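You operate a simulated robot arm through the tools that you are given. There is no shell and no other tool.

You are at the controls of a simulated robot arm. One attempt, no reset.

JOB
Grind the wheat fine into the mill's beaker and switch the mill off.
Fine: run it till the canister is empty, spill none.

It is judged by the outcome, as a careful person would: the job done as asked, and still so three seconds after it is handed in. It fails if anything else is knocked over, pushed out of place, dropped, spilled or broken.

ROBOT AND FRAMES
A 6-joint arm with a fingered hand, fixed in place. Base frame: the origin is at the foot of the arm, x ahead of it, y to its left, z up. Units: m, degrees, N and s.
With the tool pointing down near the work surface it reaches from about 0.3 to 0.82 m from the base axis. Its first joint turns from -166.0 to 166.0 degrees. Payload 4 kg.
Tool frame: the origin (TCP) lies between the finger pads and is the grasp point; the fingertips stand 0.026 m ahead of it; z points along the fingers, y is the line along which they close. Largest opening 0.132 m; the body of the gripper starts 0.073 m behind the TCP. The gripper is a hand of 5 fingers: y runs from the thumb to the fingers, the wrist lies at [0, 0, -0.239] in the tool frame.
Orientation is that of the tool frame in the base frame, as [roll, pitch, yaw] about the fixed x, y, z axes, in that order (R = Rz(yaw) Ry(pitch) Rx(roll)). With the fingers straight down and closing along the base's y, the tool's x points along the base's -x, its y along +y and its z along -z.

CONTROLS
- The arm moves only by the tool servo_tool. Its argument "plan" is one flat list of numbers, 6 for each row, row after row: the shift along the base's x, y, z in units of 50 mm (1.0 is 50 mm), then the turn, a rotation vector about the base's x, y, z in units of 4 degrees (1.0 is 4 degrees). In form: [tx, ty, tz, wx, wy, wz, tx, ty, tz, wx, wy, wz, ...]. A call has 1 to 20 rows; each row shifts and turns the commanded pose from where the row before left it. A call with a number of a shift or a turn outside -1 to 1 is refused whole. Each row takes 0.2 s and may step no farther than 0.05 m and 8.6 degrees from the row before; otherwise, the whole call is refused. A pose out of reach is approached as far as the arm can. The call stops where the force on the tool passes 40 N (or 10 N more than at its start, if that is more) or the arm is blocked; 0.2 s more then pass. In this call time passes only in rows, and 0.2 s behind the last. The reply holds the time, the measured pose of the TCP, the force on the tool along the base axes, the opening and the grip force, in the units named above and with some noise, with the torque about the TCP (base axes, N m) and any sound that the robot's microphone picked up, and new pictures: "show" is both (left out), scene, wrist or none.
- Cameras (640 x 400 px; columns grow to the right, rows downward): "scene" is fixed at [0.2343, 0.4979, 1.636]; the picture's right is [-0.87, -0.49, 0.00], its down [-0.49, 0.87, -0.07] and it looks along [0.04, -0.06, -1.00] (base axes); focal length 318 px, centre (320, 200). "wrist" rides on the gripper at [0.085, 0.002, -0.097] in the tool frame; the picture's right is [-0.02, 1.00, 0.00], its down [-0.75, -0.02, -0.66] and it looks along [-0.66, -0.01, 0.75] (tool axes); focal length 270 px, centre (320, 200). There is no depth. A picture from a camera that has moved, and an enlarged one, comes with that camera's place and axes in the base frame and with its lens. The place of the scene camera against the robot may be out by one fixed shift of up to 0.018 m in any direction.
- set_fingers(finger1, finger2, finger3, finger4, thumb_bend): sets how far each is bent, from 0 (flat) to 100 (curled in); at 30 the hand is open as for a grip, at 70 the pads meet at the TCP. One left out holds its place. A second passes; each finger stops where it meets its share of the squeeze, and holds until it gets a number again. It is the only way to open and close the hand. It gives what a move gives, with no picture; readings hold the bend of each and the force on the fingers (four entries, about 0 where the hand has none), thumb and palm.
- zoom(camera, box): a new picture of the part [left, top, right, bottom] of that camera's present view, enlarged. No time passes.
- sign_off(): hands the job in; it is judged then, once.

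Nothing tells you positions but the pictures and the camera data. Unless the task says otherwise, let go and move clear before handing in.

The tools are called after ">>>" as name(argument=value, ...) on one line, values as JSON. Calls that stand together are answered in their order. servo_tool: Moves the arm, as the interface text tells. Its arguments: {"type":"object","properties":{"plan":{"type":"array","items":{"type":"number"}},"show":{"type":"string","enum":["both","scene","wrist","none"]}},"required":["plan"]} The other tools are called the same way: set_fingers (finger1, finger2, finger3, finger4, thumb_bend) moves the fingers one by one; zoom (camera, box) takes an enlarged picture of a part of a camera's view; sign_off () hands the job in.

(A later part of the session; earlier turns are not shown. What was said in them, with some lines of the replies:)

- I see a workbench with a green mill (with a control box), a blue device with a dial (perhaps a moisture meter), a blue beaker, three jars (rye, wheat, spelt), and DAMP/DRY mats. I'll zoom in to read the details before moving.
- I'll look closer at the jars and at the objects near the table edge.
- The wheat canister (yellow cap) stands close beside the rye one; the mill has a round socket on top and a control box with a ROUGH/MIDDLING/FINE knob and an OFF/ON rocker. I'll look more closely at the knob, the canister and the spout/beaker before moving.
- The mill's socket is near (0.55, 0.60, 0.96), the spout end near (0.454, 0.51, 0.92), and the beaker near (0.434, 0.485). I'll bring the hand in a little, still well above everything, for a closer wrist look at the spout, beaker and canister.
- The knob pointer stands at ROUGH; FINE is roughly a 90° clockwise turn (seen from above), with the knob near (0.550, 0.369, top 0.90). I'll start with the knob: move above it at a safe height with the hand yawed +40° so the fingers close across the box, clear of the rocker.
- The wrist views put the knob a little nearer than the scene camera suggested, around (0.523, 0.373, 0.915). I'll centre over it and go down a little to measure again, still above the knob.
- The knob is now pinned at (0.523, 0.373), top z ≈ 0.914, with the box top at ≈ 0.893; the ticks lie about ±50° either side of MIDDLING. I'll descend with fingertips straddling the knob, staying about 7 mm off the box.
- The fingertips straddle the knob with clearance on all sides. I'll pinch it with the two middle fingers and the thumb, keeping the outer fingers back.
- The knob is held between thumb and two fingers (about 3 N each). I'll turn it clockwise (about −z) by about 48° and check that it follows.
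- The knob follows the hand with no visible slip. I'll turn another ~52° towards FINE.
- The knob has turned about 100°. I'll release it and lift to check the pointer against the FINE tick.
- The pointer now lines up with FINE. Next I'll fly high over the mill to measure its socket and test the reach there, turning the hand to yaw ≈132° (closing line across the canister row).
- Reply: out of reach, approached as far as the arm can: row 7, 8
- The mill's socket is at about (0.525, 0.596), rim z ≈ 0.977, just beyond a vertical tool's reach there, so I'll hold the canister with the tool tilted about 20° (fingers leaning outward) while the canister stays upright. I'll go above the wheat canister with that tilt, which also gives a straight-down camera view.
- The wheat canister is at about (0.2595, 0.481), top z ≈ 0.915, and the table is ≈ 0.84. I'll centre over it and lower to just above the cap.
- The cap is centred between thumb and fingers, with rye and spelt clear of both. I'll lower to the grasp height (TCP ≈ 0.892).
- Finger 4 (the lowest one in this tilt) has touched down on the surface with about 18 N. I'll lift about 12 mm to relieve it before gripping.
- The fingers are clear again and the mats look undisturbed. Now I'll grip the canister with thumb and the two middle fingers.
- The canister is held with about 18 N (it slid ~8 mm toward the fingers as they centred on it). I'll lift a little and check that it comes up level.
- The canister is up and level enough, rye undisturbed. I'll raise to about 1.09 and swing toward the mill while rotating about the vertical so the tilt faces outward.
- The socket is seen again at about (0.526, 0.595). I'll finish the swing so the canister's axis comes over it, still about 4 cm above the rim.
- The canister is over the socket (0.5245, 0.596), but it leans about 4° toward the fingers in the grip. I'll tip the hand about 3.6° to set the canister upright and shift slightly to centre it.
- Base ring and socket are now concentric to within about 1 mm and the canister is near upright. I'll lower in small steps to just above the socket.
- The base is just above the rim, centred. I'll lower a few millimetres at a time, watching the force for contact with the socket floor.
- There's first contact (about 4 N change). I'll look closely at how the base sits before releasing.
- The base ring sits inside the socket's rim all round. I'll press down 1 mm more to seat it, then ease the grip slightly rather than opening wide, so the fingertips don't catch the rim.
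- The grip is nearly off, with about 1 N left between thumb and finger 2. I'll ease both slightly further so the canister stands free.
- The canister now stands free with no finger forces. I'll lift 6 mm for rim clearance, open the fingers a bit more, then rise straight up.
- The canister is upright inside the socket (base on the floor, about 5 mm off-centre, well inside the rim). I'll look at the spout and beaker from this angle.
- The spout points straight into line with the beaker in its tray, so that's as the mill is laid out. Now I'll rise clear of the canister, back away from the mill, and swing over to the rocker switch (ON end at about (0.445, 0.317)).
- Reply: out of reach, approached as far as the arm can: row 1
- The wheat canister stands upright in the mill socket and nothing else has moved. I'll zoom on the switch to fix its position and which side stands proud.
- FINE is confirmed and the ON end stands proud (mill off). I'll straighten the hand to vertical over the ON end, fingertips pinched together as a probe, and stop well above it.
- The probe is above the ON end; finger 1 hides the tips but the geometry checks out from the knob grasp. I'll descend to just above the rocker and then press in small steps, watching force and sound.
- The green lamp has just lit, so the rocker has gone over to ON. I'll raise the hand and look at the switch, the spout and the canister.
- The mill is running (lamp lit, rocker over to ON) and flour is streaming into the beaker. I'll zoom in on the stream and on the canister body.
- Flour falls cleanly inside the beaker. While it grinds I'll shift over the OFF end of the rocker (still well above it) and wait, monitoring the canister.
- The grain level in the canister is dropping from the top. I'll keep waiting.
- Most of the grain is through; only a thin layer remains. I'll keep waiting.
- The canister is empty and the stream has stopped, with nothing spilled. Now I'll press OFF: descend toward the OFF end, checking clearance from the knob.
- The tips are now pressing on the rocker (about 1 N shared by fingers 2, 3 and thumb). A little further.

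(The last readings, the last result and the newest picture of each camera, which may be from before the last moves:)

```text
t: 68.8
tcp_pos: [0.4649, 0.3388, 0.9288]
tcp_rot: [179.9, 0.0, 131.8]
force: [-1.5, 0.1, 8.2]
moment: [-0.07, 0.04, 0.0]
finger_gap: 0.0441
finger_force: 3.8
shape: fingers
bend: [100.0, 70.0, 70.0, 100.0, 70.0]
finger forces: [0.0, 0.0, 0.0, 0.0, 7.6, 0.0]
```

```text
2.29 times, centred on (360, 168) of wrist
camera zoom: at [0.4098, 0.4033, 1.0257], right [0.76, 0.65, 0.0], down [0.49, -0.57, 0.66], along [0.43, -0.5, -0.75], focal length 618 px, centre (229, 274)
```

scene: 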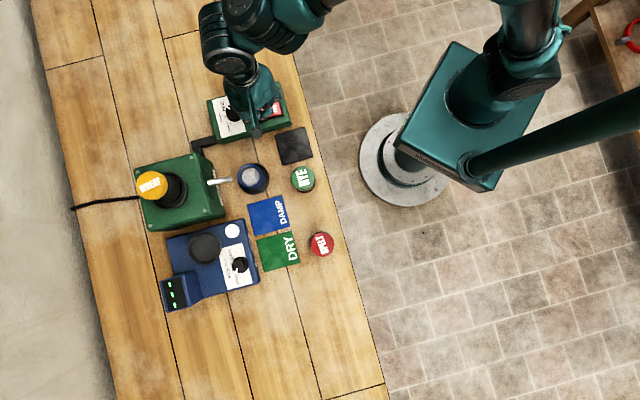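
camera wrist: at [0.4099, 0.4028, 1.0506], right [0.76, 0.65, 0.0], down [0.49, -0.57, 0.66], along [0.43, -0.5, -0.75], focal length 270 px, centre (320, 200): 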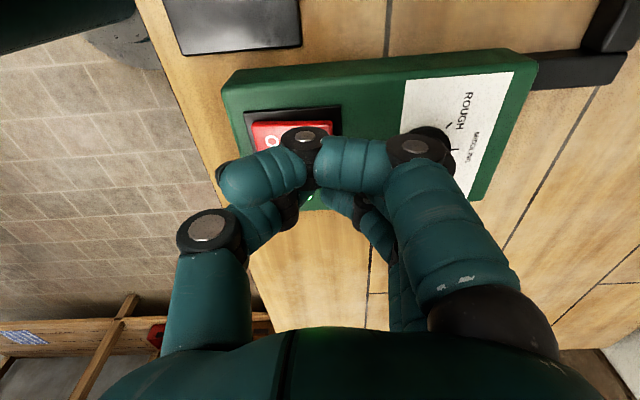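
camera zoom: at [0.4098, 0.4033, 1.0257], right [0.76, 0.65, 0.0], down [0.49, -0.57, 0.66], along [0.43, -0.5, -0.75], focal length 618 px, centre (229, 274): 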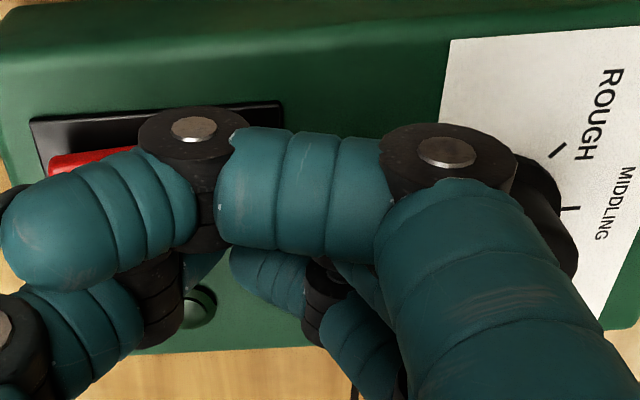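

The lamp has gone out, so the mill is off. I'll lift straight up and away from the switch.

>>> servo_tool(plan=[0, 0, 0.2, 0, 0, 0, 0, 0, 0.8, 0, 0, 0, 0, 0, 0.9, 0, 0, 0, 0, 0, 0.9, 0, 0, 0], show="both")

>>> zoom(camera="wrist", box=[220, 60, 460, 210])

>>> zoom(camera="scene", box=[200, 75, 300, 140])

```text
t: 69.8
tcp_pos: [0.4643, 0.3402, 1.0682]
tcp_rot: [180.0, 0.1, 131.9]
force: [0.2, -0.8, -0.7]
moment: [0.0, 0.02, 0.01]
finger_gap: 0.0444
finger_force: 0.1
shape: fingers
bend: [100.0, 70.0, 70.0, 100.0, 70.0]
finger forces: [0.0, 0.0, 0.0, 0.1, 0.0, 0.0]
camera wrist: at [0.4092, 0.4044, 1.1656], right [0.76, 0.65, 0.0], down [0.49, -0.57, 0.66], along [0.43, -0.5, -0.75], focal length 270 px, centre (320, 200)
```

scene: 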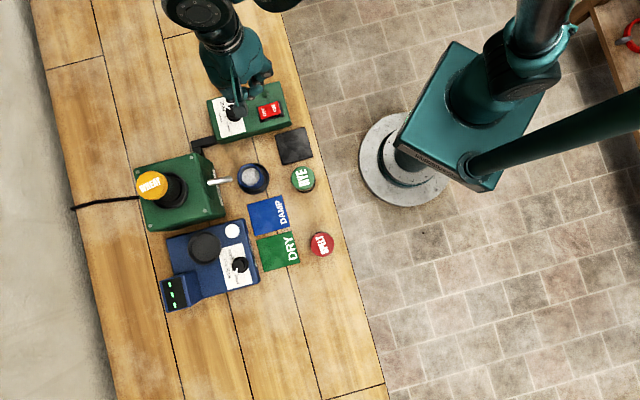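
wrist: 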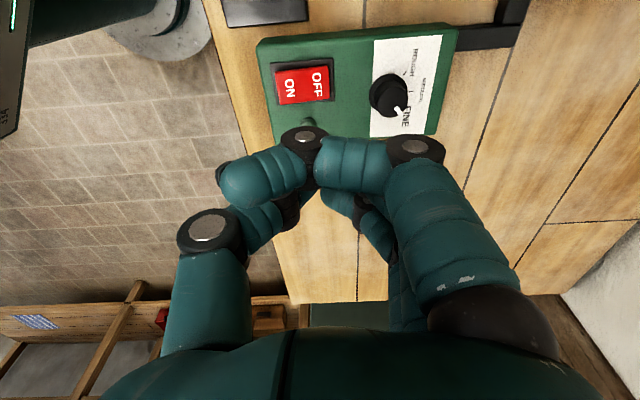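

```text
2.67 times, centred on (340, 135) of wrist
camera zoom: at [0.4092, 0.4044, 1.1656], right [0.76, 0.65, 0.0], down [0.49, -0.57, 0.66], along [0.43, -0.5, -0.75], focal length 721 px, centre (267, 373)
```

zoom: 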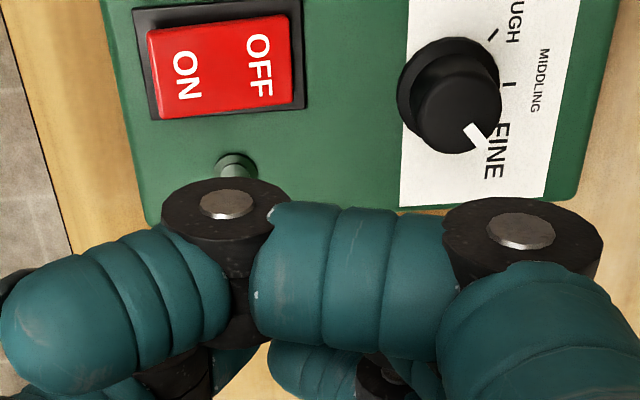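

```text
6.15 times, centred on (250, 108) of scene
camera zoom: at [0.2343, 0.4979, 1.636], right [-0.87, -0.49, 0.0], down [-0.49, 0.87, -0.07], along [0.04, -0.06, -1.0], focal length 1960 px, centre (751, 769)
```

zoom: 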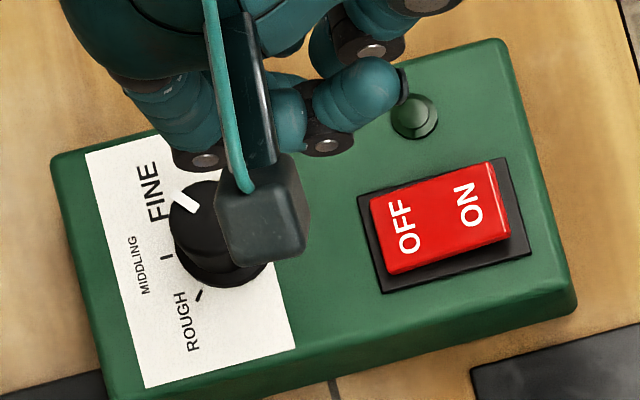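

Rocker at OFF, lamp out, knob still at FINE. I'll retract toward the starting pose, open the hand, and compare the scene with the beginning.

>>> servo_tool(plan=[0, 0, 0.9, 0, 0, 0, -0.6, 0, 0.6, 0, 0, 0, -0.7, 0, 0.3, 0, 0, 0, -0.8, 0, 0.1, 0, 0, 0, -0.8, 0.1, 0.1, 0, 0, 0, -0.8, 0.1, 0.1, 0, 0, 0, -0.8, 0.1, 0, 0, 0, 0], show="none")

>>> set_fingers(finger1=30, finger2=30, finger3=30, finger4=30, thumb_bend=30)

>>> servo_tool(plan=[0, 0, 0, 0, 0, 0], show="both")

>>> zoom(camera="scene", box=[230, 120, 350, 280])

>>> zoom(camera="scene", box=[125, 140, 285, 220])

>>> zoom(camera="scene", box=[190, 70, 310, 145])

```text
t: 71.4
tcp_pos: [0.2413, 0.3525, 1.1733]
tcp_rot: [179.9, -0.1, 131.8]
force: [0.3, 0.6, -0.1]
moment: [0.01, -0.01, 0.0]
finger_gap: 0.0442
finger_force: 0.0
shape: fingers
bend: [100.0, 70.0, 70.0, 100.0, 70.0]
finger forces: [0.1, 0.0, 0.0, 0.1, 0.1, 0.0]
```

```text
t: 72.4
tcp_pos: [0.2413, 0.353, 1.1732]
tcp_rot: [180.0, 0.1, 131.9]
force: [-1.5, 0.3, -0.8]
moment: [-0.01, 0.01, 0.0]
finger_gap: 0.1381
finger_force: 0.0
shape: fingers
bend: [30.0, 30.0, 30.0, 30.0, 30.0]
finger forces: [0.0, 0.0, 0.1, 0.1, 0.0, 0.1]
```

```text
t: 72.8
tcp_pos: [0.2424, 0.3539, 1.1738]
tcp_rot: [-179.9, 0.0, 131.8]
force: [0.8, 0.7, 0.0]
moment: [0.03, -0.01, 0.0]
finger_gap: 0.1381
finger_force: 0.1
shape: fingers
bend: [30.0, 30.0, 30.0, 30.0, 30.0]
finger forces: [0.0, 0.0, 0.1, 0.1, 0.1, 0.1]
camera wrist: at [0.1864, 0.4179, 1.2699], right [0.76, 0.65, 0.0], down [0.49, -0.57, 0.66], along [0.43, -0.5, -0.75], focal length 270 px, centre (320, 200)
```

scene: 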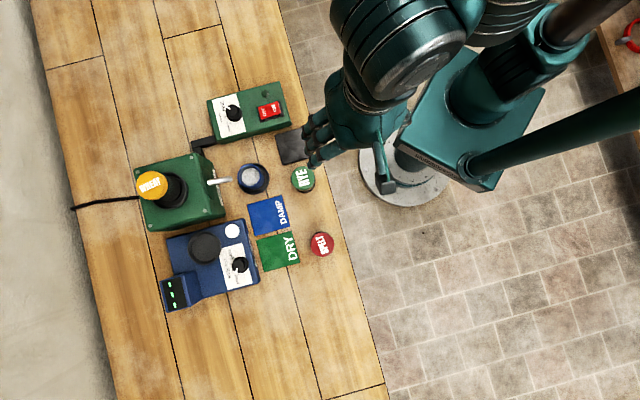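
wrist: 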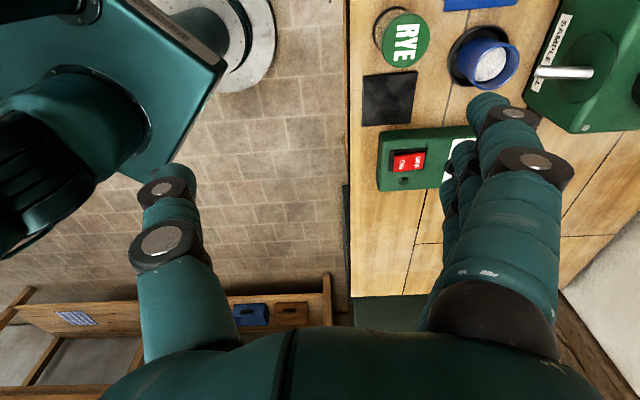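

```text
2.50 times, centred on (290, 200) of scene
camera zoom: at [0.2343, 0.4979, 1.636], right [-0.87, -0.49, 0.0], down [-0.49, 0.87, -0.07], along [0.04, -0.06, -1.0], focal length 796 px, centre (395, 200)
```

zoom: 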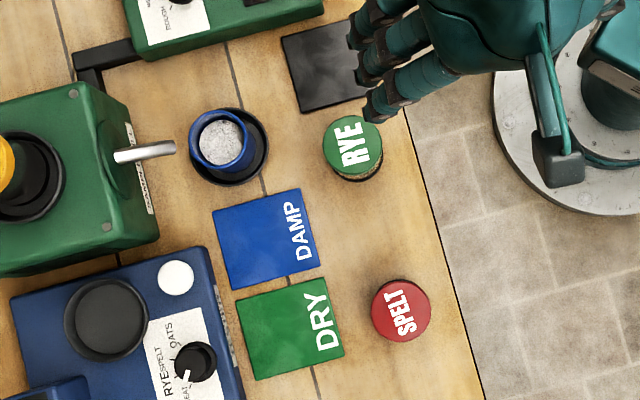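

```text
4.00 times, centred on (205, 180) of scene
camera zoom: at [0.2343, 0.4979, 1.636], right [-0.87, -0.49, 0.0], down [-0.49, 0.87, -0.07], along [0.04, -0.06, -1.0], focal length 1274 px, centre (780, 280)
```

zoom: 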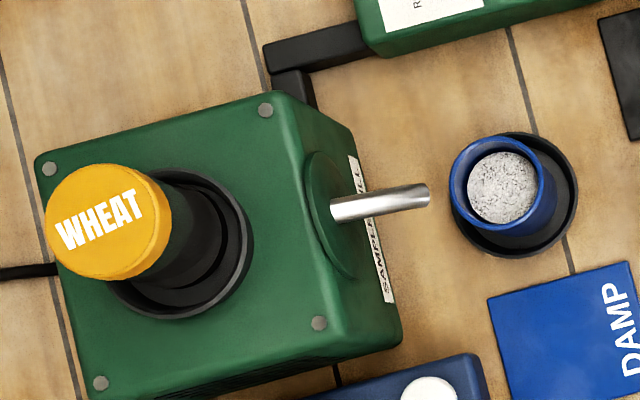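

```text
5.33 times, centred on (250, 108) of scene
camera zoom: at [0.2343, 0.4979, 1.636], right [-0.87, -0.49, 0.0], down [-0.49, 0.87, -0.07], along [0.04, -0.06, -1.0], focal length 1699 px, centre (693, 693)
```

zoom: 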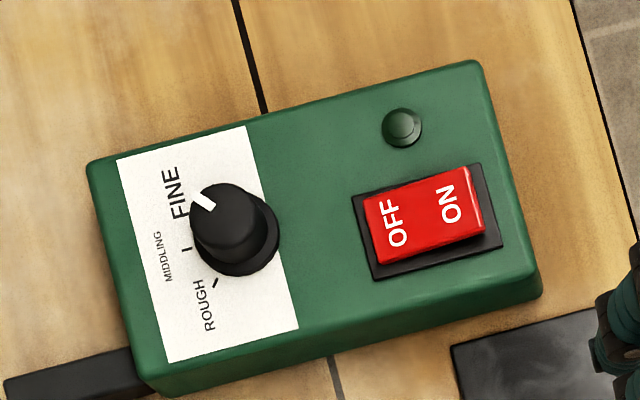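

The wheat canister is empty in the mill's socket and the flour is in the beaker, with no spill visible. The knob is at FINE, the rocker is at OFF and the lamp is out. The mats, rye, spelt and beaker are where they started, and the hand is open and clear, so I'm handing in.

>>> sign_off()

```text
The job is handed in.
```

The wheat is ground fine into the mill's beaker, and the mill is switched off. I handed the job in.

- **Grind:** I turned the knob from ROUGH to FINE before switching on. The mill ran until the canister was empty and the stream had stopped.
- **Spill:** None is visible on the table; the flour fell inside the beaker.
- **Canister:** The empty wheat canister is still upright in the mill's socket, about 5 mm off-centre. I did not put it back in the row.
- **Other objects:** The rye, spelt, mats, tester and beaker all look to be where they started. While I was lowering onto the wheat canister, one finger pressed on the table or the edge of the DAMP mat with about 19 N. The mat does not appear to have shifted.

The hand is open and clear of the bench.
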